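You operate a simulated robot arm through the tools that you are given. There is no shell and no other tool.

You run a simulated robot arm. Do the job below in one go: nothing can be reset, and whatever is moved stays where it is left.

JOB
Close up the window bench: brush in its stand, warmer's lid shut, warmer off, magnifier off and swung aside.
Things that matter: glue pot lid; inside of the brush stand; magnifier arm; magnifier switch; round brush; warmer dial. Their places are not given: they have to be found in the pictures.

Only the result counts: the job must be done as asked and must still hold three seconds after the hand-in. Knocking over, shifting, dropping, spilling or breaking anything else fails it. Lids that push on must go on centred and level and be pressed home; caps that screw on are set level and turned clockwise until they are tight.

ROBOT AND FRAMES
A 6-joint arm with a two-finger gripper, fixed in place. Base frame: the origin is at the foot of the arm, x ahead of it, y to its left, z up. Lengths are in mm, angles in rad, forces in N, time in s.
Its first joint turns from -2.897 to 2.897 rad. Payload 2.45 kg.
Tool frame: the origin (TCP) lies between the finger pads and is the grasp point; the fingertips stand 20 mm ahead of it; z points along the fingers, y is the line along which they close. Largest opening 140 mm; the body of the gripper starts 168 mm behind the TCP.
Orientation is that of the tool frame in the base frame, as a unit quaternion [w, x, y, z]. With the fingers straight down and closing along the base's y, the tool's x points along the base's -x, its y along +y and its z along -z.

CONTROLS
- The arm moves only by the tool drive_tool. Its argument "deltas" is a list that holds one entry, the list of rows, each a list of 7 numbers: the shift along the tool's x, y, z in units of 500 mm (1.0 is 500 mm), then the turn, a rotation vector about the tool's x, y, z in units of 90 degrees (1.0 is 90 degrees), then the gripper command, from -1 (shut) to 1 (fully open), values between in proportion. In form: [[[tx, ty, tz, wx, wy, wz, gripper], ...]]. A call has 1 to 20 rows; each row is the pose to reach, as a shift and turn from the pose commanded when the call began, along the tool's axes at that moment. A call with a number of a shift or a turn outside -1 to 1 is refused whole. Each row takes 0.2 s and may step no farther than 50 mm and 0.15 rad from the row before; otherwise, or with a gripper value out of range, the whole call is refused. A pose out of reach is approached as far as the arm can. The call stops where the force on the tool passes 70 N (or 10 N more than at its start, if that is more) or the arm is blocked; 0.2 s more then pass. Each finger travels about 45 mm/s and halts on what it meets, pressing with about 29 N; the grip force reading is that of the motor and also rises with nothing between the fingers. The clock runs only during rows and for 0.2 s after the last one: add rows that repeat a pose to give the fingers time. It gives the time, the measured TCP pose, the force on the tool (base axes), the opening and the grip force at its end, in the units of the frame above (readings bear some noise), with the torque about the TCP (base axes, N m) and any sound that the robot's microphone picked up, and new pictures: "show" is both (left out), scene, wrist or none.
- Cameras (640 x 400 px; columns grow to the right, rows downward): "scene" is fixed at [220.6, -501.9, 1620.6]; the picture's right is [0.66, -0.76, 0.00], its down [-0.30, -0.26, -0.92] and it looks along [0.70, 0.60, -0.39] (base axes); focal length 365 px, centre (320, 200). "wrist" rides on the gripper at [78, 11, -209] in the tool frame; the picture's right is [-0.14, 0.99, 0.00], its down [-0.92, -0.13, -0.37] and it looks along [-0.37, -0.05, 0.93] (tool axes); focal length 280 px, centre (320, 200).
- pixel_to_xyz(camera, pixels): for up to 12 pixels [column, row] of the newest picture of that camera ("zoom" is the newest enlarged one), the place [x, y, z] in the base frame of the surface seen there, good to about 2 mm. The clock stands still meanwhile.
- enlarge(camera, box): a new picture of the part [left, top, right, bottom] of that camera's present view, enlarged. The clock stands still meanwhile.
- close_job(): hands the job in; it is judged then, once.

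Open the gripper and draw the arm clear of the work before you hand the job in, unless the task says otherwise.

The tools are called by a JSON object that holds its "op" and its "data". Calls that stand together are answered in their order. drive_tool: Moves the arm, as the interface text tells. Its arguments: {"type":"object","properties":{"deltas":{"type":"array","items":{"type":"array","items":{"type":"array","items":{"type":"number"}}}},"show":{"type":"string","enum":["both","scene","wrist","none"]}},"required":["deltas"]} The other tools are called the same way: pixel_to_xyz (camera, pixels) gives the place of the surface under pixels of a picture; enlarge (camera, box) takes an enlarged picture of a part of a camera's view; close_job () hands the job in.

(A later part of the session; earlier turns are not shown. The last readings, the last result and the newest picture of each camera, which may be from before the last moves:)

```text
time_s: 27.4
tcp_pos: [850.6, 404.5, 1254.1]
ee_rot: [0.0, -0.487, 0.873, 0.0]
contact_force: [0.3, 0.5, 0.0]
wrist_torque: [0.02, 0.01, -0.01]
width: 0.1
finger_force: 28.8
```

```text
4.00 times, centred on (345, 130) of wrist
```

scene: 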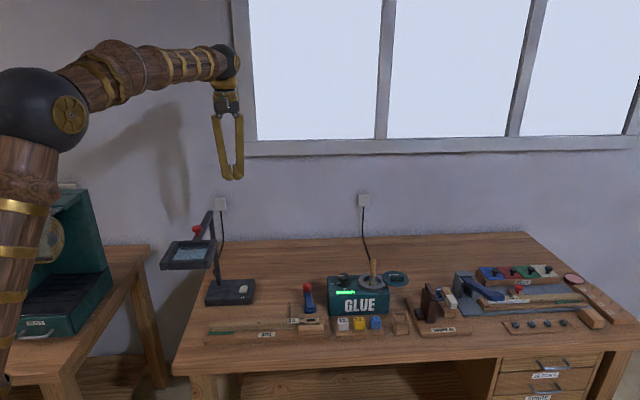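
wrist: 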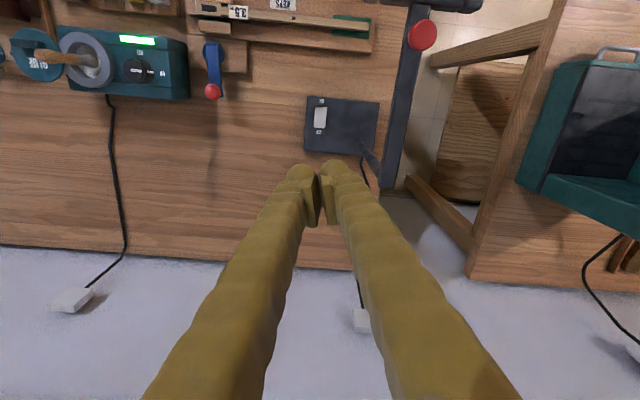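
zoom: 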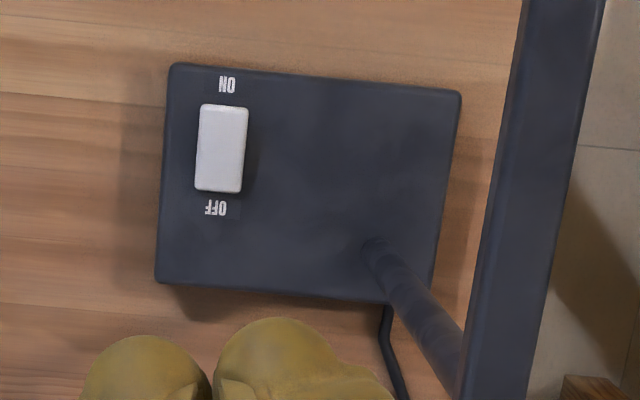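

The dial's line points to ON; OFF is a quarter turn counter-clockwise (seen from above). I read the dial's, pot's, lid's and brush's positions from this view.

{"op": "pixel_to_xyz", "data": {"camera": "wrist", "pixels": [[134, 70], [124, 70], [144, 71], [134, 61], [134, 79], [150, 70], [160, 60], [120, 60], [155, 92], [105, 85]]}}

{"op": "pixel_to_xyz", "data": {"camera": "wrist", "pixels": [[37, 58], [60, 60], [80, 62], [20, 45], [45, 80], [28, 30], [85, 36], [110, 62], [85, 85], [62, 52], [98, 78], [88, 68]]}}

```text
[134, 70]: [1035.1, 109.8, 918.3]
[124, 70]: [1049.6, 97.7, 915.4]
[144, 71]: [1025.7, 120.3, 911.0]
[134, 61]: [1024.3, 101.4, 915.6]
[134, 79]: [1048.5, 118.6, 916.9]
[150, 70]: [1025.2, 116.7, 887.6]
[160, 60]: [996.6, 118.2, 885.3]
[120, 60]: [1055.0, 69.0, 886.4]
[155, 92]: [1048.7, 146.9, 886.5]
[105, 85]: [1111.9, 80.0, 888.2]
```

```text
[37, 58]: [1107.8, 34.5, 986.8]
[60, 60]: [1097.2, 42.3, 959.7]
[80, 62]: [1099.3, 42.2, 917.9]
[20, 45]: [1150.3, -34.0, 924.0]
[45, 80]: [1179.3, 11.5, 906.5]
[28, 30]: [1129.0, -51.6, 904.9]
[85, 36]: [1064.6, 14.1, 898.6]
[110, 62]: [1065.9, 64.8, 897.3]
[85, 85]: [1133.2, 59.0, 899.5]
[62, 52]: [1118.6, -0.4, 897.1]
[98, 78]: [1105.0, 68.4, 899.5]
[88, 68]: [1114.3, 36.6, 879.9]
```

The dial's centre is near (1037,110) with its top at z≈917; the pot centre is about (1098,30) and the lid centre about (1156,−20). I move above the dial at z≈1100 with a vertical tool, half open, to see whether that reach is possible and to look closer.

{"op": "drive_tool", "data": {"deltas": [[[0.0339, -0.0694, 0.0342, 0, 0, 0.072, 0], [0.0678, -0.1388, 0.0684, 0, 0, 0.144, 0], [0.1017, -0.2083, 0.1027, 0, 0, 0.216, 0], [0.1356, -0.2777, 0.1369, 0, 0, 0.288, 0], [0.1694, -0.3471, 0.1711, 0, 0, 0.36, 0], [0.2033, -0.4165, 0.2053, 0, 0, 0.432, 0], [0.2372, -0.486, 0.2396, 0, 0, 0.504, 0], [0.2711, -0.5554, 0.2738, 0, 0, 0.576, 0], [0.305, -0.6248, 0.308, 0, 0, 0.648, 0], [0.305, -0.6248, 0.308, 0, 0, 0.648, 0]]], "show": "both"}}

```text
time_s: 29.6
tcp_pos: [1038.5, 112.1, 1098.5]
ee_rot: [0.0, 0.0, 1.0, -0.001]
contact_force: [0.4, 0.7, 1.0]
wrist_torque: [-0.01, 0.01, 0.02]
width: 70.1
finger_force: 0.1
```

scene: 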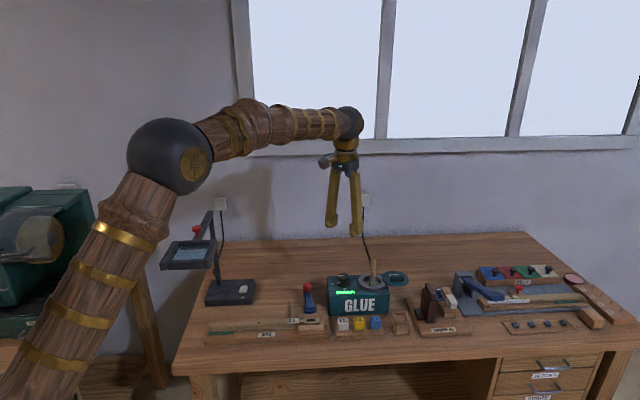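
wrist: 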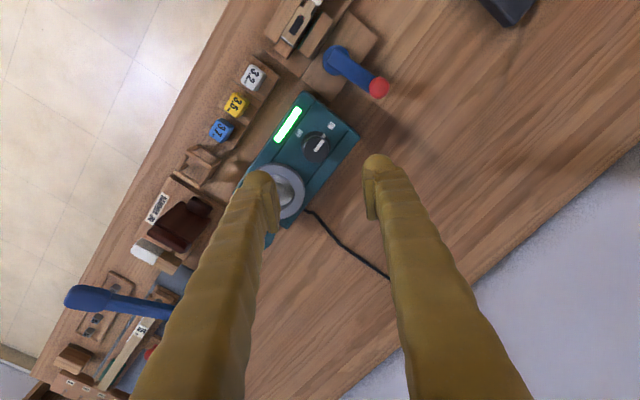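

The vertical tool reaches here without trouble. The dial is at wrist pixel (317,147); I enlarge it and measure its centre again.

{"op": "enlarge", "data": {"camera": "wrist", "box": [260, 90, 370, 220]}}

{"op": "pixel_to_xyz", "data": {"camera": "wrist", "pixels": [[318, 147], [308, 148], [327, 143], [314, 138], [320, 157], [331, 125], [299, 132], [323, 161], [325, 140], [311, 141]]}}

```text
3.08 times, centred on (315, 155) of wrist
```

zoom: 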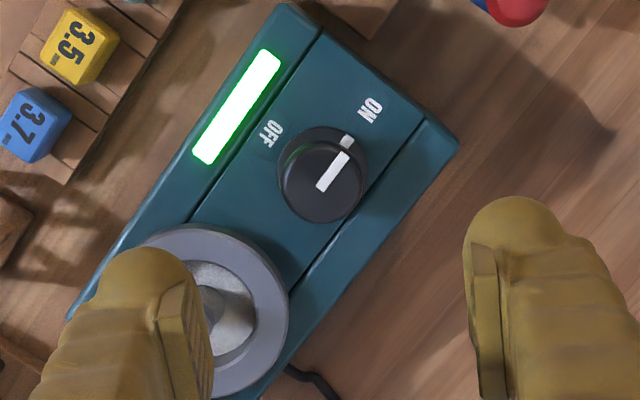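

```text
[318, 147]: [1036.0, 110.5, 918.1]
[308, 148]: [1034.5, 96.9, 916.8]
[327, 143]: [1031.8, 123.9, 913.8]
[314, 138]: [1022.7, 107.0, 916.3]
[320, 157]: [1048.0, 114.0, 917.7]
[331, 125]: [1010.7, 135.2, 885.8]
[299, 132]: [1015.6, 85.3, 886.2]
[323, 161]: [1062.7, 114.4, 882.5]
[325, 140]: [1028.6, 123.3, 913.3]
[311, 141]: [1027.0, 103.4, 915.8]
```

The dial's centre is (1035.5,110), radius about 14, with OFF 90° counter-clockwise from ON. I lower the open fingers around it to TCP z≈914.

{"op": "drive_tool", "data": {"deltas": [[[0.006, -0.004, 0.07, 0, 0, 0, -0.2], [0.006, -0.004, 0.14, 0, 0, 0, -0.2], [0.006, -0.004, 0.21, 0, 0, 0, -0.2], [0.006, -0.004, 0.28, 0, 0, 0, -0.2], [0.006, -0.004, 0.33, 0, 0, 0, -0.2], [0.006, -0.004, 0.368, 0, 0, 0, -0.2], [0.006, -0.004, 0.368, 0, 0, 0, -0.2]]], "show": "both"}}

```text
time_s: 31.2
tcp_pos: [1035.9, 108.7, 918.0]
ee_rot: [0.0, 0.0, 1.0, 0.0]
contact_force: [0.8, 0.1, 0.1]
wrist_torque: [0.0, 0.02, 0.0]
width: 56.0
finger_force: 0.0
```

scene: 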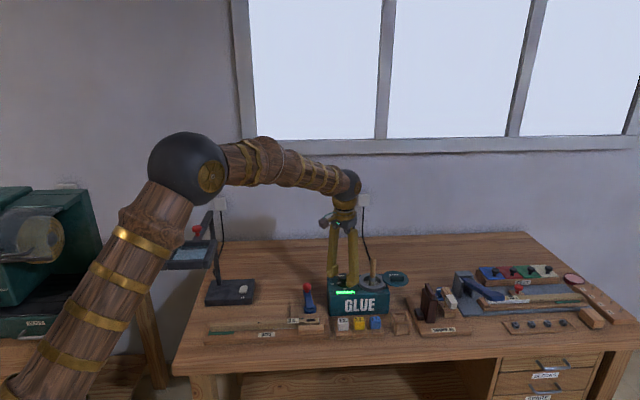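
wrist: 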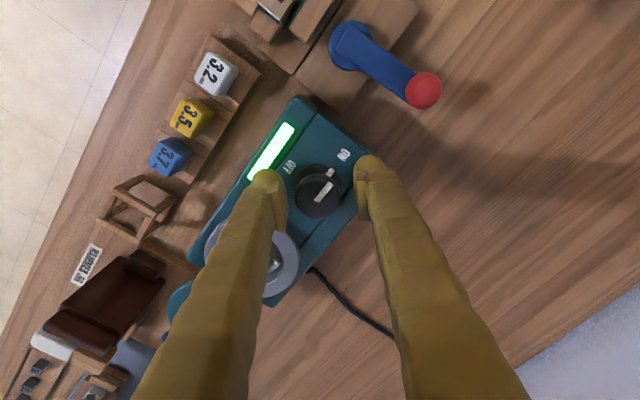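

The fingers straddle the dial (opening 56). I go 4 mm lower, close on it and turn it 90° counter-clockwise.

{"op": "drive_tool", "data": {"deltas": [[[0, 0.002, 0.008, 0, 0, 0, -0.2], [0, 0.002, 0.008, 0, 0, 0, -1], [0, 0.002, 0.008, 0, 0, 0, -1], [0, 0.002, 0.008, 0, 0, 0, -1], [0, 0.002, 0.008, 0, 0, 0, -1]]], "show": "wrist"}}

```text
time_s: 32.4
tcp_pos: [1035.3, 107.7, 912.1]
ee_rot: [-0.001, 0.0, 1.0, -0.001]
contact_force: [-0.2, -63.4, -0.7]
wrist_torque: [-0.58, 0.02, -0.21]
width: 36.0
finger_force: 44.8
```

wrist: 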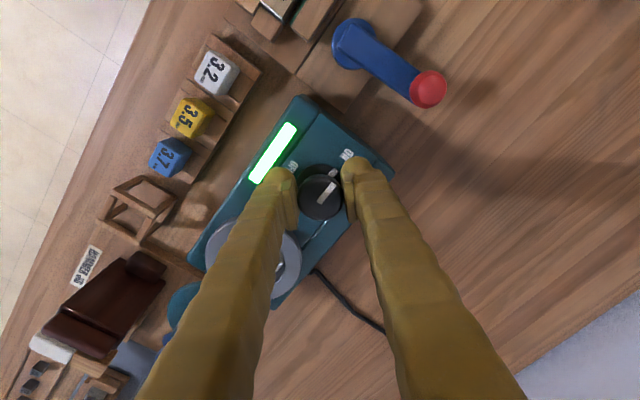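

The fingers stopped at 36 mm with a sideways force of −63 N, so the tool sits a little too far to +y or the tips caught the wider collar. I open again, lift a few mm and look closely before gripping anew.

{"op": "drive_tool", "data": {"deltas": [[[0, 0, 0, 0, 0, 0, -0.2], [0, 0, 0, 0, 0, 0, -0.2], [0, 0, -0.01, 0, 0, 0, -0.2], [0, 0, -0.01, 0, 0, 0, -0.2]]], "show": "both"}}

{"op": "enlarge", "data": {"camera": "wrist", "box": [240, 120, 400, 240]}}

{"op": "pixel_to_xyz", "data": {"camera": "wrist", "pixels": [[318, 192], [302, 195], [336, 190], [315, 176], [322, 208], [310, 180], [330, 205], [327, 178], [305, 205]]}}

```text
time_s: 33.4
tcp_pos: [1036.1, 110.4, 918.8]
ee_rot: [-0.001, 0.0, 1.0, 0.0]
contact_force: [1.0, 0.1, 0.4]
wrist_torque: [0.02, 0.0, 0.01]
width: 56.0
finger_force: 0.1
```

scene: 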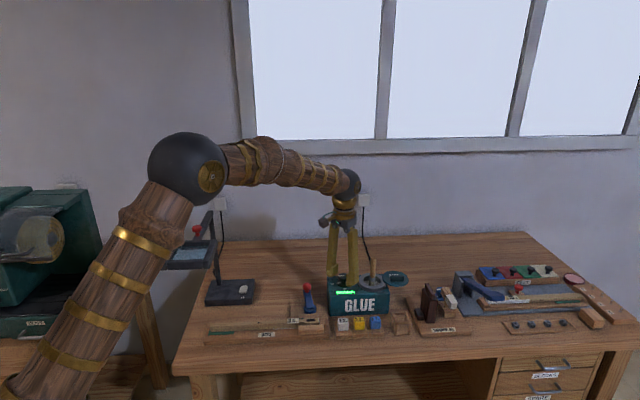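
wrist: 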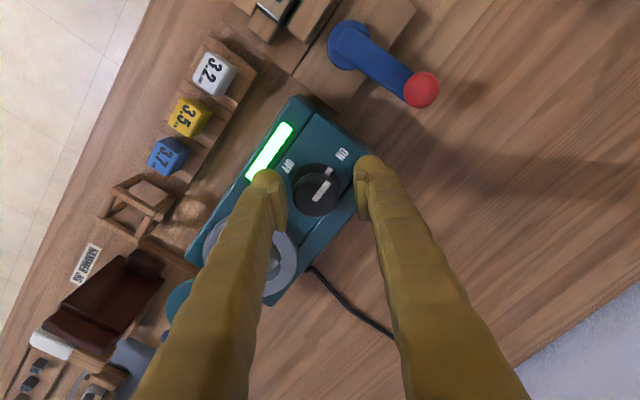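

```text
3.33 times, centred on (320, 180) of wrist
```

zoom: 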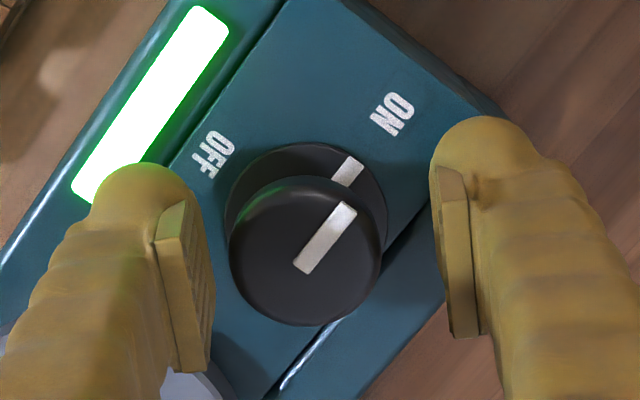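

```text
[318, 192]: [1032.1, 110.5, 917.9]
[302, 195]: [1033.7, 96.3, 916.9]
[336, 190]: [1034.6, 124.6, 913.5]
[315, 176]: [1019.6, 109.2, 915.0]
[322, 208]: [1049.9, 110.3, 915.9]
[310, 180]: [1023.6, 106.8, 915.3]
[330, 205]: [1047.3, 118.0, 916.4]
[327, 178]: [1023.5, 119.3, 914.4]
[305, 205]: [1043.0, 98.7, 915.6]
```

Relative to the TCP's own image point (zoom 320,250) the knob's centre is at (305,250), i.e. about 3.5 mm to −y, and its diameter is about 36 mm, which explains the side force. I shift −3.3 mm in y, lower slightly and grip again.

{"op": "drive_tool", "data": {"deltas": [[[0, -0.0066, 0.0, 0, 0, 0, -0.2], [0, -0.0066, 0.006, 0, 0, 0, -0.2], [0, -0.0066, 0.006, 0, 0, 0, -0.6], [0, -0.0066, 0.006, 0, 0, 0, -0.6], [0, -0.0066, 0.006, 0, 0, 0, -0.6]]], "show": "wrist"}}

```text
time_s: 34.6
tcp_pos: [1036.5, 106.4, 915.7]
ee_rot: [0.0, 0.0, 1.0, 0.0]
contact_force: [1.1, -3.3, -0.4]
wrist_torque: [-0.03, -0.04, -0.04]
width: 36.6
finger_force: 39.2
```

wrist: 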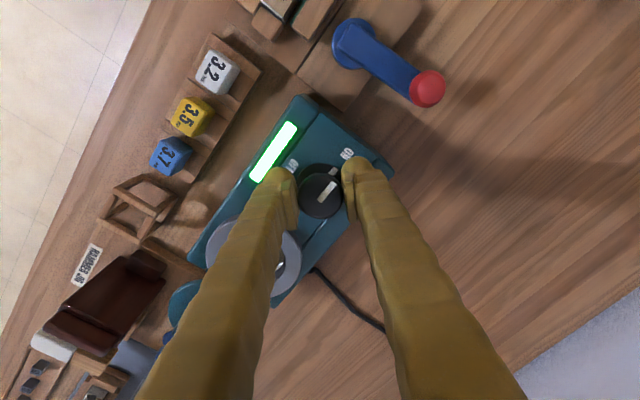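

The grip is now centred (side force −3 N). I turn counter-clockwise by 90°.

{"op": "drive_tool", "data": {"deltas": [[[0, 0, 0, 0, 0, -0.083, -0.7], [0, 0, 0, 0, 0, -0.167, -0.7], [0, 0, 0, 0, 0, -0.25, -0.7], [0, 0, 0, 0, 0, -0.333, -0.7], [0, 0, 0, 0, 0, -0.417, -0.7], [0, 0, 0, 0, 0, -0.5, -0.7], [0, 0, 0, 0, 0, -0.583, -0.7], [0, 0, 0, 0, 0, -0.667, -0.7], [0, 0, 0, 0, 0, -0.75, -0.7], [0, 0, 0, 0, 0, -0.833, -0.7], [0, 0, 0, 0, 0, -0.917, -0.7], [0, 0, 0, 0, 0, -1.0, -0.7]]], "show": "both"}}

```text
time_s: 36.2
tcp_pos: [1037.1, 103.1, 915.5]
ee_rot: [0.003, -0.425, 0.905, -0.001]
contact_force: [11.0, -2.6, -6.9]
wrist_torque: [-0.29, -0.23, -0.07]
width: 36.6
finger_force: 45.0
stopped in row 7: the force on the tool passed its limit at 72 N (the readings are from after the stop); the commanded pose is now the measured one
```

scene: 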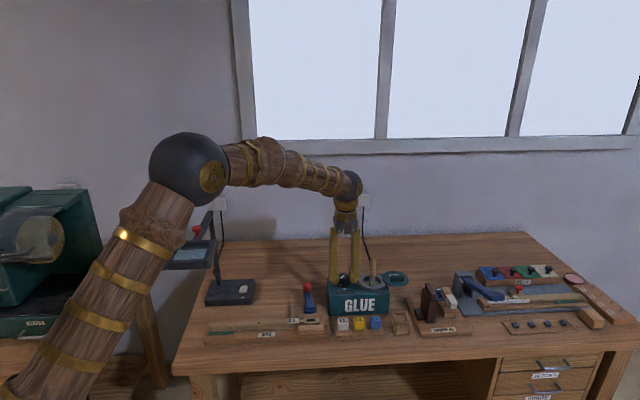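
wrist: 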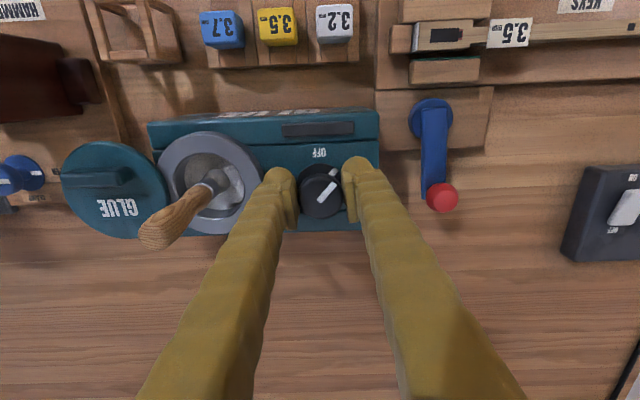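

The lamp went dark and the dial turned about 50°, but the side force built up. I open the fingers a little to re-centre and look at the pointer.

{"op": "drive_tool", "data": {"deltas": [[[0, 0, 0, 0, 0, 0, -0.3], [0, 0, 0, 0, 0, 0, -0.2], [0, 0, 0, 0, 0, 0, -0.2]]], "show": "wrist"}}

{"op": "enlarge", "data": {"camera": "wrist", "box": [240, 120, 400, 240]}}

```text
time_s: 37.0
tcp_pos: [1037.1, 103.9, 915.9]
ee_rot: [0.001, -0.425, 0.905, -0.002]
contact_force: [0.0, -0.3, -0.1]
wrist_torque: [-0.01, 0.01, -0.01]
width: 55.7
finger_force: 0.1
```

wrist: 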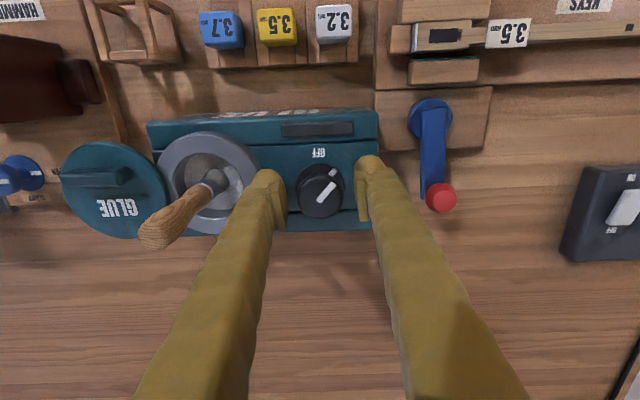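

```text
3.33 times, centred on (320, 180) of wrist
```

zoom: 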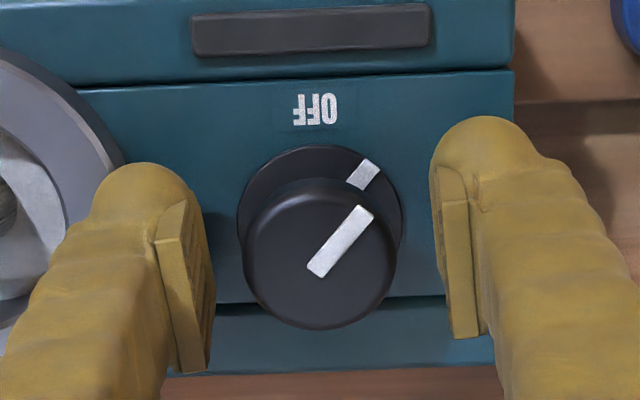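

The knob is now centred on the TCP's image point, and the pointer is still about 38° short of OFF. I check the dial's place once more from this view.

{"op": "pixel_to_xyz", "data": {"camera": "zoom", "pixels": [[319, 253], [245, 253], [393, 253], [319, 185], [319, 325], [340, 242], [315, 110], [319, 160]]}}

```text
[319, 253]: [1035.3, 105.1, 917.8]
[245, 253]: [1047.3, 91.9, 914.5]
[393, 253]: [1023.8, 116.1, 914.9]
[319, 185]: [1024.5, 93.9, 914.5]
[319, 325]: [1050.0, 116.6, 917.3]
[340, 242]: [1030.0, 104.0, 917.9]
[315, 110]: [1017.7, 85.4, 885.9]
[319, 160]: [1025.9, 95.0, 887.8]
```

I compare the warmer's outline in the scene view with the earlier enlargement, to be sure it has not been shifted.

{"op": "enlarge", "data": {"camera": "scene", "box": [328, 255, 418, 311]}}

{"op": "enlarge", "data": {"camera": "scene", "box": [310, 240, 470, 350]}}

```text
7.11 times, centred on (373, 283) of scene
```

zoom: 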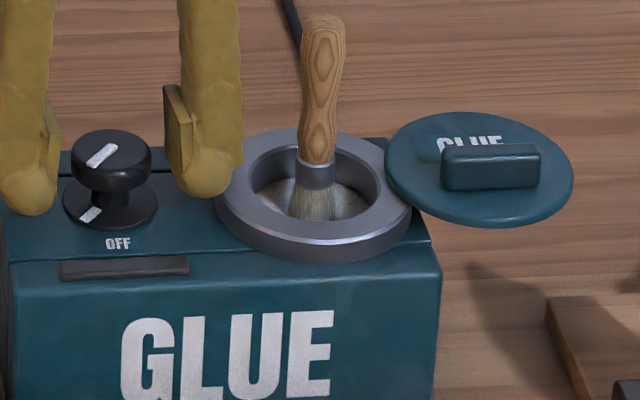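

```text
3.64 times, centred on (390, 295) of scene
```

zoom: 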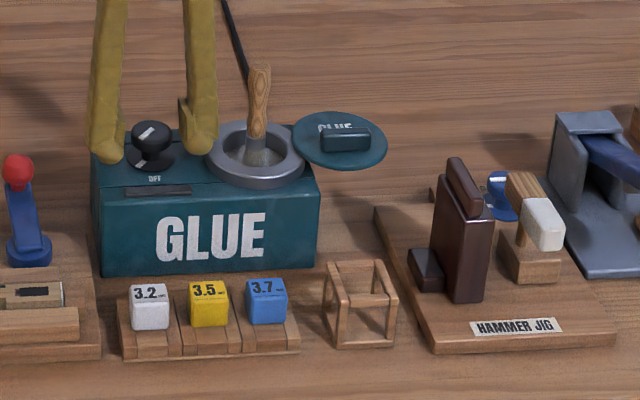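

The warmer's lettering and edges sit exactly where they were, so nothing shifted. The knob is centred now, so I grip it again and turn the remaining ~40° counter-clockwise.

{"op": "drive_tool", "data": {"deltas": [[[0, 0, 0, 0, 0, 0, -0.6], [0, 0, 0, 0, 0, 0, -0.7], [0, 0, 0, 0, 0, 0, -0.7], [0, 0, 0, 0, 0, -0.06, -0.7], [0, 0, 0, 0, 0, -0.12, -0.7], [0, 0, 0, 0, 0, -0.18, -0.7], [0, 0, 0, 0, 0, -0.24, -0.7], [0, 0, 0, 0, 0, -0.3, -0.7], [0, 0, 0, 0, 0, -0.36, -0.7], [0, 0, 0, 0, 0, -0.42, -0.7], [0, 0, 0, 0, 0, -0.42, -0.7]]], "show": "wrist"}}

{"op": "enlarge", "data": {"camera": "wrist", "box": [240, 120, 400, 240]}}

```text
time_s: 38.9
tcp_pos: [1038.0, 103.0, 915.6]
ee_rot: [0.003, -0.636, 0.772, -0.003]
contact_force: [12.1, -1.2, -6.9]
wrist_torque: [-0.17, -0.28, -0.04]
width: 36.6
finger_force: 44.7
stopped in row 9: the force on the tool passed its limit at 72 N (the readings are from after the stop); the commanded pose is now the measured one
```

wrist: 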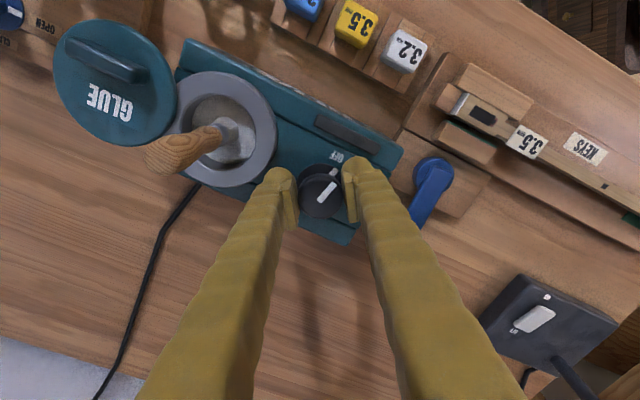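

```text
3.33 times, centred on (320, 180) of wrist
```

zoom: 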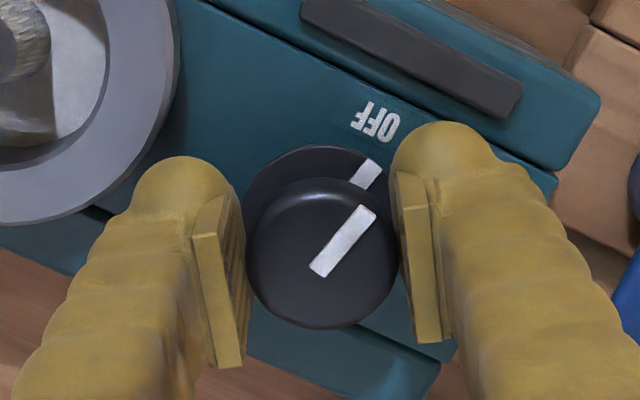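

The dial is now turned about 79° in all, the pointer mark lies roughly 11° short of OFF. I release to relieve the side force, re-grip and turn the rest.

{"op": "drive_tool", "data": {"deltas": [[[0, 0, 0, 0, 0, 0, -0.3], [0, 0, 0, 0, 0, 0, -0.3], [0, 0, 0, 0, 0, 0, -0.7], [0, 0, 0, 0, 0, 0, -0.7], [0, 0, 0, 0, 0, 0, -0.7], [0, 0, 0, 0, 0, -0.04, -0.7], [0, 0, 0, 0, 0, -0.08, -0.7], [0, 0, 0, 0, 0, -0.12, -0.7], [0, 0, 0, 0, 0, -0.145, -0.7]]], "show": "wrist"}}

{"op": "enlarge", "data": {"camera": "wrist", "box": [240, 120, 400, 240]}}

```text
time_s: 40.9
tcp_pos: [1038.4, 101.8, 917.8]
ee_rot: [-0.003, 0.72, -0.694, 0.005]
contact_force: [47.2, -5.7, -1.1]
wrist_torque: [-0.44, -0.46, -0.83]
width: 36.6
finger_force: 44.8
```

wrist: 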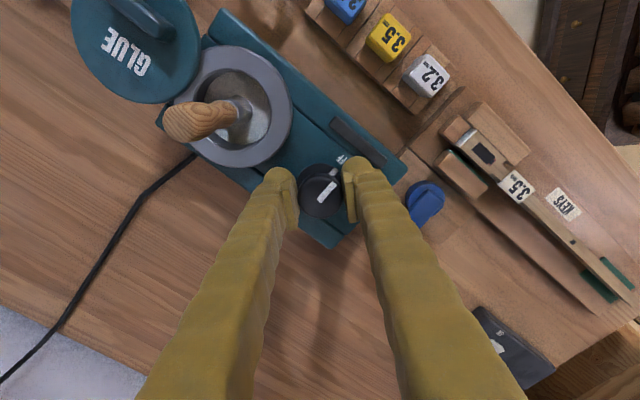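

```text
3.33 times, centred on (320, 180) of wrist
```

zoom: 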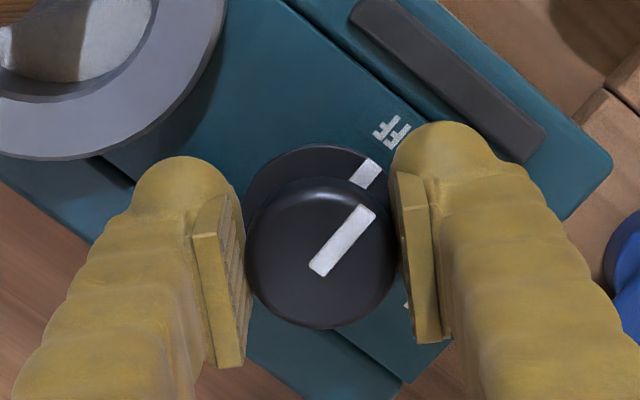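

The dial is now turned by about 92° and its mark points at OFF. I open and lift clear to check.

{"op": "drive_tool", "data": {"deltas": [[[0, 0, 0, 0, 0, 0, -0.4], [0, 0, 0, 0, 0, 0, -0.2], [0, 0, 0, 0, 0, 0, -0.2], [0, 0, -0.06, 0, 0, 0, -0.2], [0, 0, -0.15, 0, 0, 0, -0.2], [0, 0, -0.24, 0, 0, 0, -0.2], [0, 0, -0.33, 0, 0, 0, -0.2], [0, 0, -0.42, 0, 0, 0, -0.2], [0, 0, -0.5, 0, 0, 0, -0.2], [0, 0, -0.5, 0, 0, 0, -0.2]]], "show": "both"}}

{"op": "enlarge", "data": {"camera": "scene", "box": [320, 250, 430, 340]}}

{"op": "enlarge", "data": {"camera": "wrist", "box": [180, 60, 380, 220]}}

```text
time_s: 43.1
tcp_pos: [1035.4, 104.7, 1166.4]
ee_rot: [-0.002, 0.72, -0.694, 0.002]
contact_force: [-0.4, 0.3, 0.9]
wrist_torque: [0.0, 0.05, 0.02]
width: 55.7
finger_force: 0.1
```

scene: 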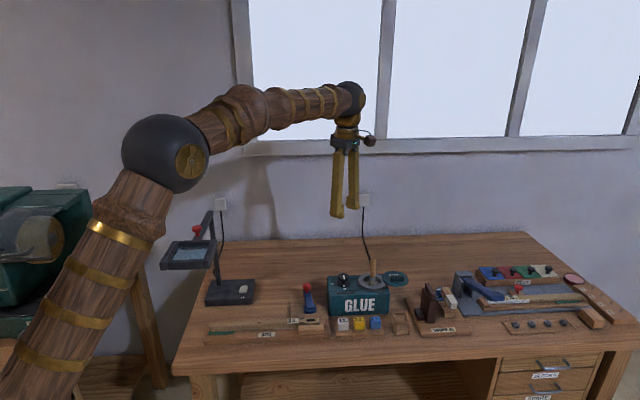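
wrist: 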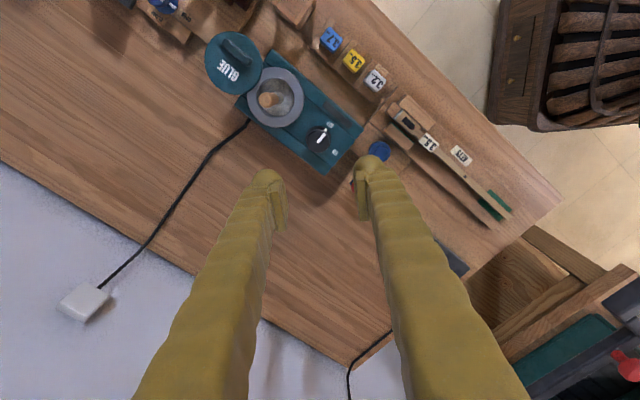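

```text
4.44 times, centred on (375, 295) of scene
```

zoom: 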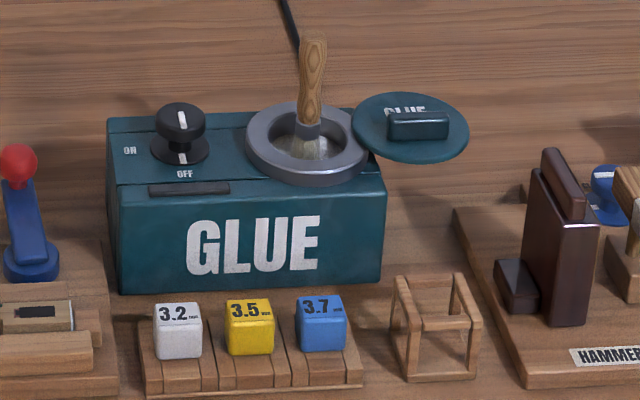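

```text
2.50 times, centred on (280, 140) of wrist
```

zoom: 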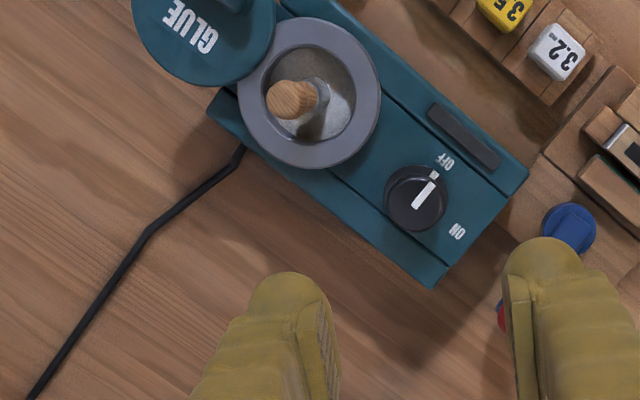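

The dial points to OFF and the lamp is dark. Now the brush: I measure points along its handle, the pot rim and the stand from both cameras.

{"op": "pixel_to_xyz", "data": {"camera": "wrist", "pixels": [[271, 99], [266, 99], [276, 97], [277, 97], [280, 97], [282, 103], [248, 90], [301, 100], [272, 70], [275, 127], [290, 78], [255, 118]]}}

{"op": "pixel_to_xyz", "data": {"camera": "scene", "pixels": [[373, 260], [373, 264], [373, 268], [373, 272], [373, 276], [373, 279], [374, 283], [374, 287], [375, 290], [378, 288], [371, 289]]}}

{"op": "enlarge", "data": {"camera": "scene", "box": [355, 250, 395, 300]}}

```text
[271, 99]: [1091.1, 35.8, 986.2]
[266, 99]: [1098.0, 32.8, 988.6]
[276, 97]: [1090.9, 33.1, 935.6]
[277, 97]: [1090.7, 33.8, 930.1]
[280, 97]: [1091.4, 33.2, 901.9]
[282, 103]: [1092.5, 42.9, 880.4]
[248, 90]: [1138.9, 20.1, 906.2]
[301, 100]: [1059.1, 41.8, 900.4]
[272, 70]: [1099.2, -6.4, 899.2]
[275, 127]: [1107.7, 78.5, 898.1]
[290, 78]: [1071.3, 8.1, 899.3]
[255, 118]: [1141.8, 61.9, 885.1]
```

```text
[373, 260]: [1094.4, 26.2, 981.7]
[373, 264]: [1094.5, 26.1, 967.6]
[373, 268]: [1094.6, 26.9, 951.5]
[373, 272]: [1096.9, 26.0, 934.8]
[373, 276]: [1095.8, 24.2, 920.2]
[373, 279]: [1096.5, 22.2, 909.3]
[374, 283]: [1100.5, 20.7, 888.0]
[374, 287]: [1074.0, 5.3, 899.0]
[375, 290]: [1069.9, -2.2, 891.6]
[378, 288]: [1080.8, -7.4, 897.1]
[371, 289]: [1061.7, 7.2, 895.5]
```

```text
8.00 times, centred on (375, 275) of scene
```

zoom: 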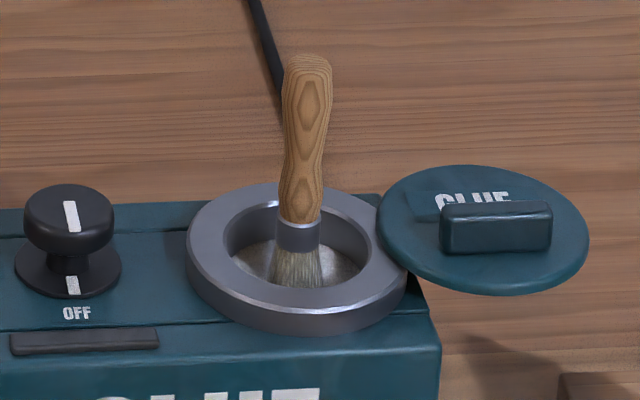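

The brush stands upright in the pot, its axis at about (1102,33), handle from z≈920 to 988, about 20 mm thick. Before moving it I look at the stand from above, turning the tool back to its normal heading on the way.

{"op": "drive_tool", "data": {"deltas": [[[0.033, 0.015, 0.008, 0, 0, 0.0909, -0.2], [0.066, 0.03, 0.017, 0, 0, 0.1818, -0.2], [0.099, 0.045, 0.025, 0, 0, 0.2727, -0.2], [0.132, 0.059, 0.033, 0, 0, 0.3636, -0.2], [0.165, 0.074, 0.042, 0, 0, 0.4545, -0.2], [0.199, 0.089, 0.05, 0, 0, 0.5455, -0.2], [0.232, 0.104, 0.059, 0, 0, 0.6364, -0.2], [0.265, 0.119, 0.067, 0, 0, 0.7273, -0.2], [0.298, 0.134, 0.075, 0, 0, 0.8182, -0.2], [0.331, 0.149, 0.084, 0, 0, 0.9091, -0.2], [0.364, 0.1634, 0.092, 0, 0, 1.0, -0.2], [0.364, 0.1634, 0.092, 0, 0, 1.0, -0.2]]], "show": "both"}}

{"op": "enlarge", "data": {"camera": "wrist", "box": [240, 140, 400, 260]}}

```text
time_s: 45.7
tcp_pos: [960.4, -80.9, 1120.2]
ee_rot: [0.004, -0.018, 1.0, -0.001]
contact_force: [0.8, 0.6, -0.8]
wrist_torque: [0.04, 0.0, -0.05]
width: 55.8
finger_force: 0.1
```

scene: 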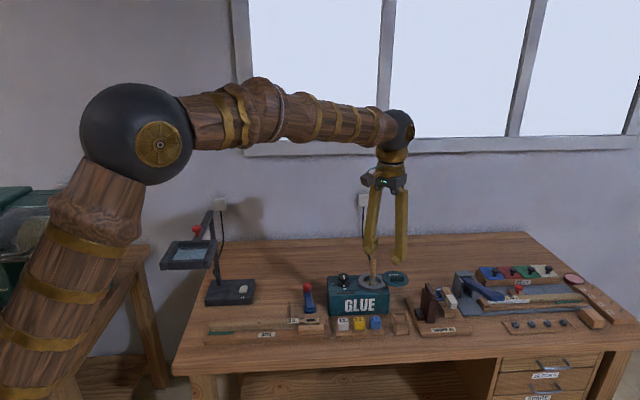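
wrist: 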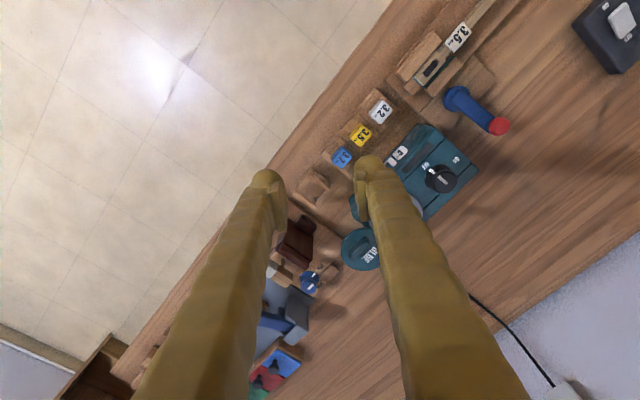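

```text
3.33 times, centred on (320, 200) of wrist
```

zoom: 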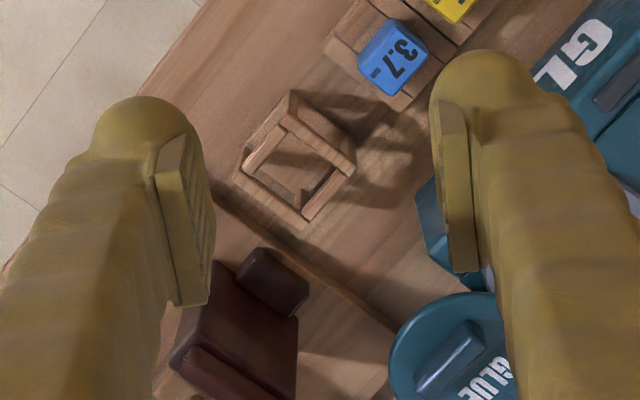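

The stand is at wrist pixel (313,187). I enlarge it further and measure its rails and inner opening.

{"op": "enlarge", "data": {"camera": "wrist", "box": [290, 160, 340, 210]}}

```text
8.00 times, centred on (315, 185) of wrist
```

zoom: 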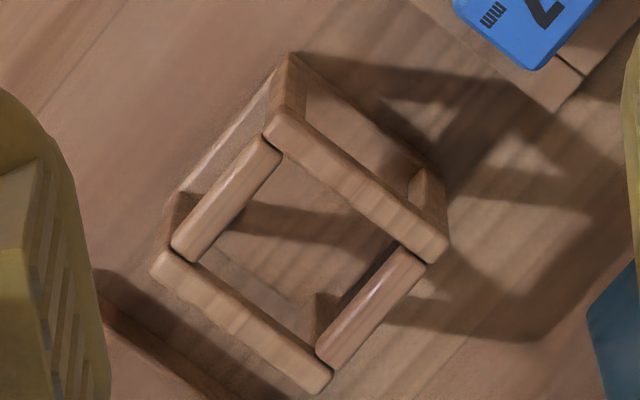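

The stand is an open square frame; its top rails enclose an opening centred near zoom (301,251). I read the rail and floor positions.

{"op": "pixel_to_xyz", "data": {"camera": "zoom", "pixels": [[272, 125], [440, 245], [325, 382], [158, 262], [225, 195], [375, 305], [355, 190], [240, 325], [300, 250], [260, 240], [330, 280], [290, 65]]}}

{"op": "pixel_to_xyz", "data": {"camera": "scene", "pixels": [[401, 313], [394, 314], [407, 313], [393, 322], [408, 322], [395, 334], [407, 334], [400, 322]]}}

{"op": "enlarge", "data": {"camera": "scene", "box": [385, 303, 420, 340]}}

```text
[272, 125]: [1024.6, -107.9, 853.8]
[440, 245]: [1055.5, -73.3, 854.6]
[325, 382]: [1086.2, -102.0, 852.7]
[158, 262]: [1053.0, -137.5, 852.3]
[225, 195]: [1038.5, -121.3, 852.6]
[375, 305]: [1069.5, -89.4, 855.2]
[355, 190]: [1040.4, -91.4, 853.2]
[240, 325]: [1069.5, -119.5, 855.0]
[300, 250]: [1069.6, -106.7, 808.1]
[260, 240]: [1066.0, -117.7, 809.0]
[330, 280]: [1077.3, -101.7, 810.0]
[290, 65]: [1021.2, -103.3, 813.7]
```

```text
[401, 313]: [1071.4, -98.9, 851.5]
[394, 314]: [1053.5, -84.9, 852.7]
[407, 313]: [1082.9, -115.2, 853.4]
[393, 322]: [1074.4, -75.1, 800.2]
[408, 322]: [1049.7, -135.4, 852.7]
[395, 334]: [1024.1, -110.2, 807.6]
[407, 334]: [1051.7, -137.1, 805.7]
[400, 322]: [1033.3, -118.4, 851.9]
```

```text
10.81 times, centred on (402, 322) of scene
```

zoom: 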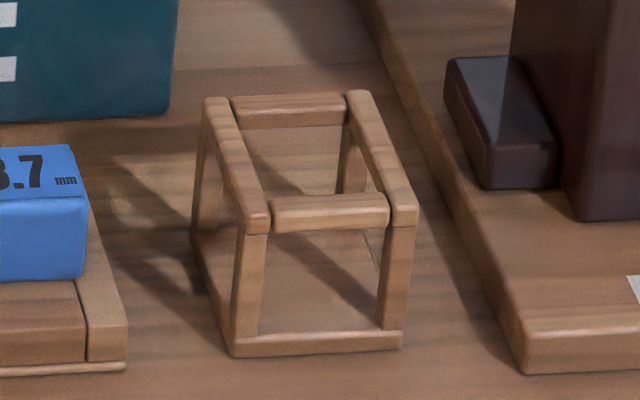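

The stand has a floor plate (z≈808) and its opening is centred at about (1054.6,−105), roughly 32 mm wide inside, top z≈853. I check the neighbours: the warmer's near corner and the dark block of the hammer jig.

{"op": "pixel_to_xyz", "data": {"camera": "scene", "pixels": [[389, 291], [388, 312], [388, 300], [427, 285], [432, 291], [419, 310], [418, 318], [437, 300], [442, 295], [421, 316], [376, 322], [381, 320]]}}

{"op": "pixel_to_xyz", "data": {"camera": "wrist", "pixels": [[300, 225], [310, 228], [290, 250], [285, 240], [305, 245], [338, 157], [345, 150], [351, 203], [355, 195], [300, 217], [308, 220], [360, 250]]}}

```text
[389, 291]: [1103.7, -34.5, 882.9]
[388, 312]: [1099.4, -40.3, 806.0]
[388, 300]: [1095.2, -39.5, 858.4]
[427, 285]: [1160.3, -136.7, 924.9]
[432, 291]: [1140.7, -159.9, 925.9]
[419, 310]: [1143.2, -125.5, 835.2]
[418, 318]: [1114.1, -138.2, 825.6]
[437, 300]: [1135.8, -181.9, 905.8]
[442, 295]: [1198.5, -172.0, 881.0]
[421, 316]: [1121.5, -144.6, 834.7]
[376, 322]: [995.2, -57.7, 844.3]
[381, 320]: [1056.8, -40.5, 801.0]
```

```text
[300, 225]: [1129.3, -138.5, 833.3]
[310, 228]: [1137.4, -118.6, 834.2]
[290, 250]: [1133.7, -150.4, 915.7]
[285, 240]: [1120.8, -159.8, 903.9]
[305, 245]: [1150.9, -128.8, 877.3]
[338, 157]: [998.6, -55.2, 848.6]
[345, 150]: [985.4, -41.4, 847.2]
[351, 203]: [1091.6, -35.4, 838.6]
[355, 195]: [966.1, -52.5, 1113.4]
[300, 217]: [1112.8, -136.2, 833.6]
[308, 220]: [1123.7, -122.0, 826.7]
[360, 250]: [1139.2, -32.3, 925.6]
```

All neighbours are more than 75 mm from the stand's centre at finger height, so there is room. I go above the brush at (1102,33,1060) with the fingers open to check alignment.

{"op": "drive_tool", "data": {"deltas": [[[-0.0583, 0.0435, 0.024, 0, 0, 0.0055, -0.2], [-0.1166, 0.087, 0.048, 0, 0, 0.011, -0.2], [-0.1748, 0.1306, 0.072, 0, 0, 0.0165, -0.2], [-0.2331, 0.1741, 0.096, 0, 0, 0.022, -0.2], [-0.2914, 0.2176, 0.12, 0, 0, 0.022, -0.2], [-0.2914, 0.2176, 0.12, 0, 0, 0.022, -0.2]]], "show": "both"}}

{"op": "enlarge", "data": {"camera": "wrist", "box": [240, 140, 400, 260]}}

```text
time_s: 47.1
tcp_pos: [1103.5, 33.5, 1059.9]
ee_rot: [0.003, 0.0, 1.0, -0.002]
contact_force: [0.9, 0.6, -1.0]
wrist_torque: [0.01, 0.02, -0.02]
width: 56.0
finger_force: 0.1
```

scene: 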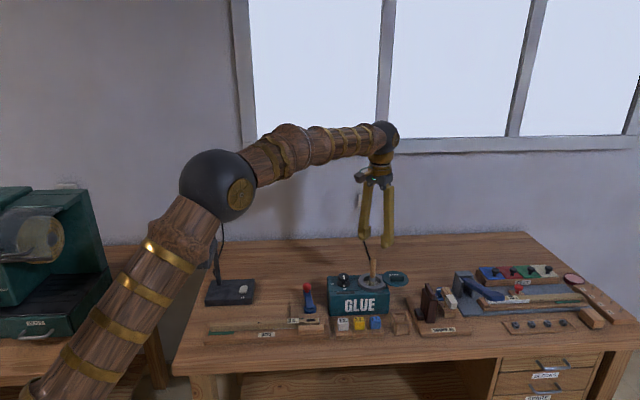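
wrist: 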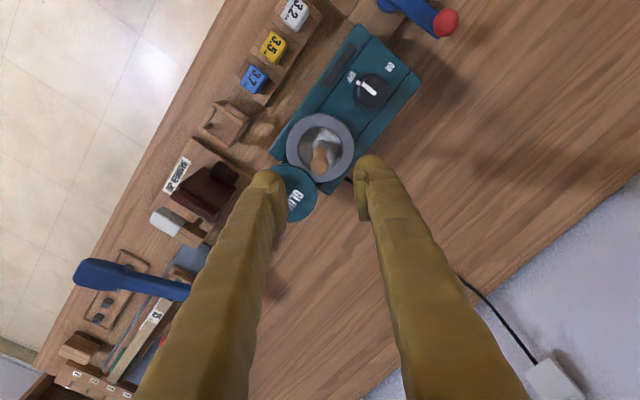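

```text
3.33 times, centred on (320, 200) of wrist
```

zoom: 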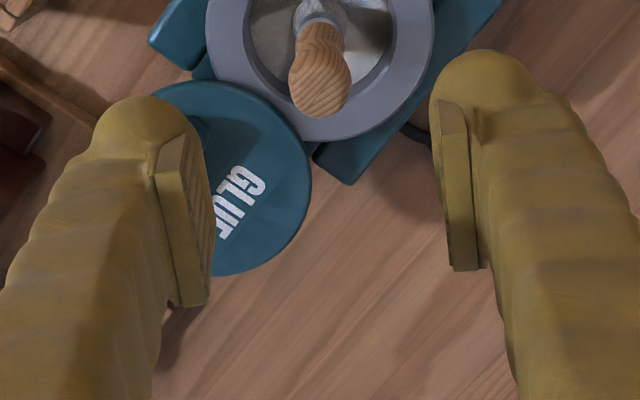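

The brush end (zoom 320,88) is within 3–4 mm of the tool axis. I shift −2.5 mm in x, lower to z≈952 and close on the handle.

{"op": "drive_tool", "data": {"deltas": [[[0.005, 0, 0.072, 0, 0, 0, -0.2], [0.005, 0, 0.144, 0, 0, 0, -0.2], [0.005, 0, 0.216, 0, 0, 0, -0.2], [0.005, 0, 0.216, 0, 0, 0, -0.2]]], "show": "wrist"}}

{"op": "enlarge", "data": {"camera": "wrist", "box": [240, 140, 400, 260]}}

```text
time_s: 48.1
tcp_pos: [1101.5, 31.0, 953.3]
ee_rot: [0.003, -0.001, 1.0, -0.001]
contact_force: [-1.4, 1.0, -1.0]
wrist_torque: [-0.02, 0.02, 0.01]
width: 56.0
finger_force: 0.0
```

wrist: 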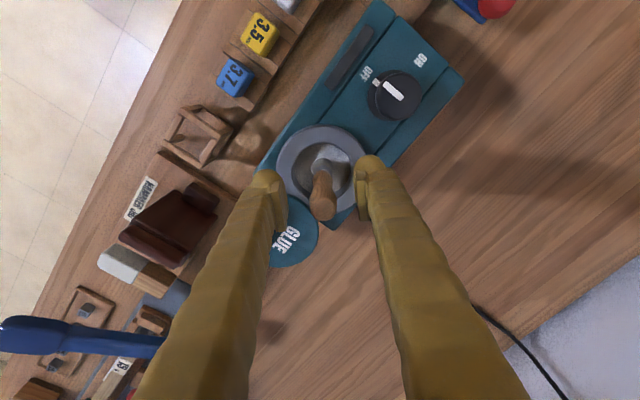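

```text
3.33 times, centred on (320, 200) of wrist
```

zoom: 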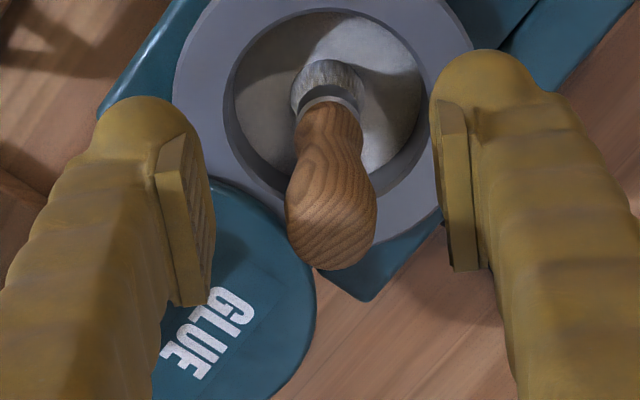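

The handle lies between the pads, about 2 mm to +y. I correct that and close on it.

{"op": "drive_tool", "data": {"deltas": [[[0, 0.004, 0, 0, 0, 0, -0.2], [0, 0.004, 0, 0, 0, 0, -0.6], [0, 0.004, 0, 0, 0, 0, -0.9], [0, 0.004, 0, 0, 0, 0, -0.9], [0, 0.004, 0, 0, 0, 0, -0.9], [0, 0.004, 0, 0, 0, 0, -0.9]]], "show": "wrist"}}

```text
time_s: 49.5
tcp_pos: [1102.0, 33.2, 953.2]
ee_rot: [0.003, -0.001, 1.0, -0.001]
contact_force: [-0.3, -0.3, 0.3]
wrist_torque: [-0.04, 0.01, 0.02]
width: 16.7
finger_force: 29.3
```

wrist: 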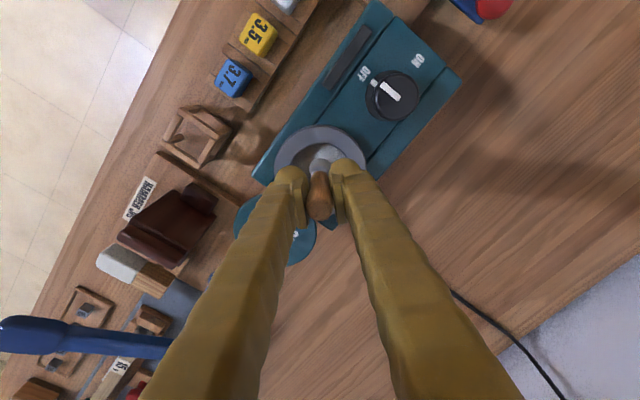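

The handle is held (width 16.7). I lift the brush straight up 140 mm out of the pot.

{"op": "drive_tool", "data": {"deltas": [[[0, 0, -0.02, 0, 0, 0, -0.9], [0, 0, -0.06, 0, 0, 0, -0.9], [0, 0, -0.12, 0, 0, 0, -0.9], [0, 0, -0.18, 0, 0, 0, -0.9], [0, 0, -0.24, 0, 0, 0, -0.9], [0, 0, -0.28, 0, 0, 0, -0.9], [0, 0, -0.28, 0, 0, 0, -0.9]]], "show": "both"}}

{"op": "enlarge", "data": {"camera": "scene", "box": [335, 200, 435, 310]}}

{"op": "enlarge", "data": {"camera": "wrist", "box": [240, 100, 400, 260]}}

```text
time_s: 51.1
tcp_pos: [1101.4, 33.4, 1094.8]
ee_rot: [0.005, -0.001, 1.0, -0.001]
contact_force: [0.4, -0.4, -0.9]
wrist_torque: [0.01, 0.02, 0.01]
width: 16.9
finger_force: 28.8
```

scene: 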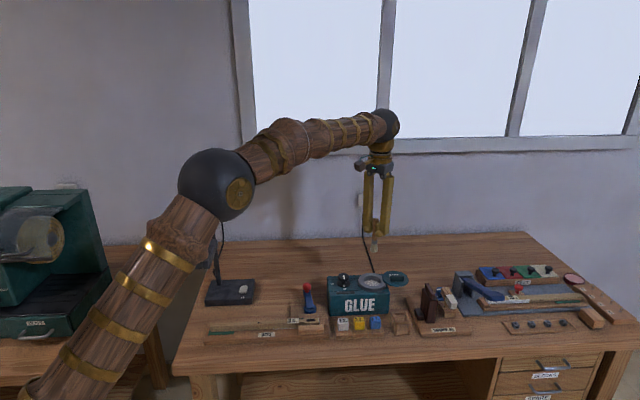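
wrist: 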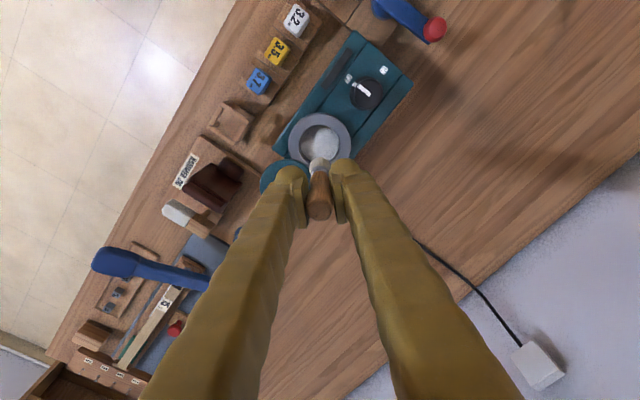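

```text
3.64 times, centred on (385, 255) of scene
```

zoom: 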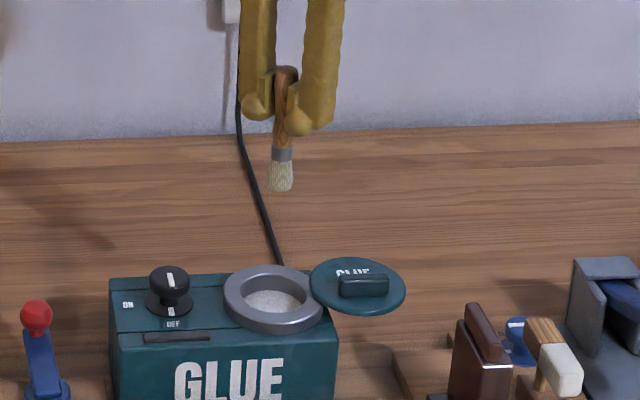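

```text
2.50 times, centred on (320, 180) of wrist
```

zoom: 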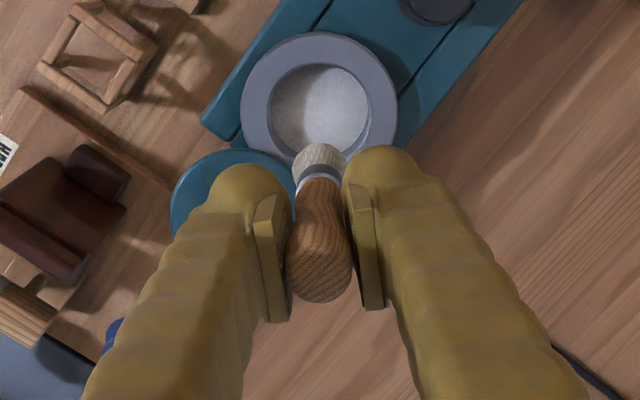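

The brush is out of the pot and held upright. I measure its lower end and its handle to know how deep it must go.

{"op": "pixel_to_xyz", "data": {"camera": "scene", "pixels": [[374, 251], [374, 247], [374, 241], [374.5, 235], [372, 251], [376, 251], [374, 252]]}}

{"op": "pixel_to_xyz", "data": {"camera": "wrist", "pixels": [[320, 160], [318, 205], [313, 165], [327, 163], [317, 190]]}}

```text
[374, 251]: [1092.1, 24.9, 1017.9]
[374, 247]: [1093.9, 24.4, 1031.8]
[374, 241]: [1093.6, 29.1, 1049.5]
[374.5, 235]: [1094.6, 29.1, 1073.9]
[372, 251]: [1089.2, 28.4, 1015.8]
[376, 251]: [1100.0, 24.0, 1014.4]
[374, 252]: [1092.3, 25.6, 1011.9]
```

```text
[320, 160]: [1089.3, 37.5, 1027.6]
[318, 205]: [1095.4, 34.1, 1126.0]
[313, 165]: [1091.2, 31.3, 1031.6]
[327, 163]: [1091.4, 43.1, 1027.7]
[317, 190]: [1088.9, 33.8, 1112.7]
```

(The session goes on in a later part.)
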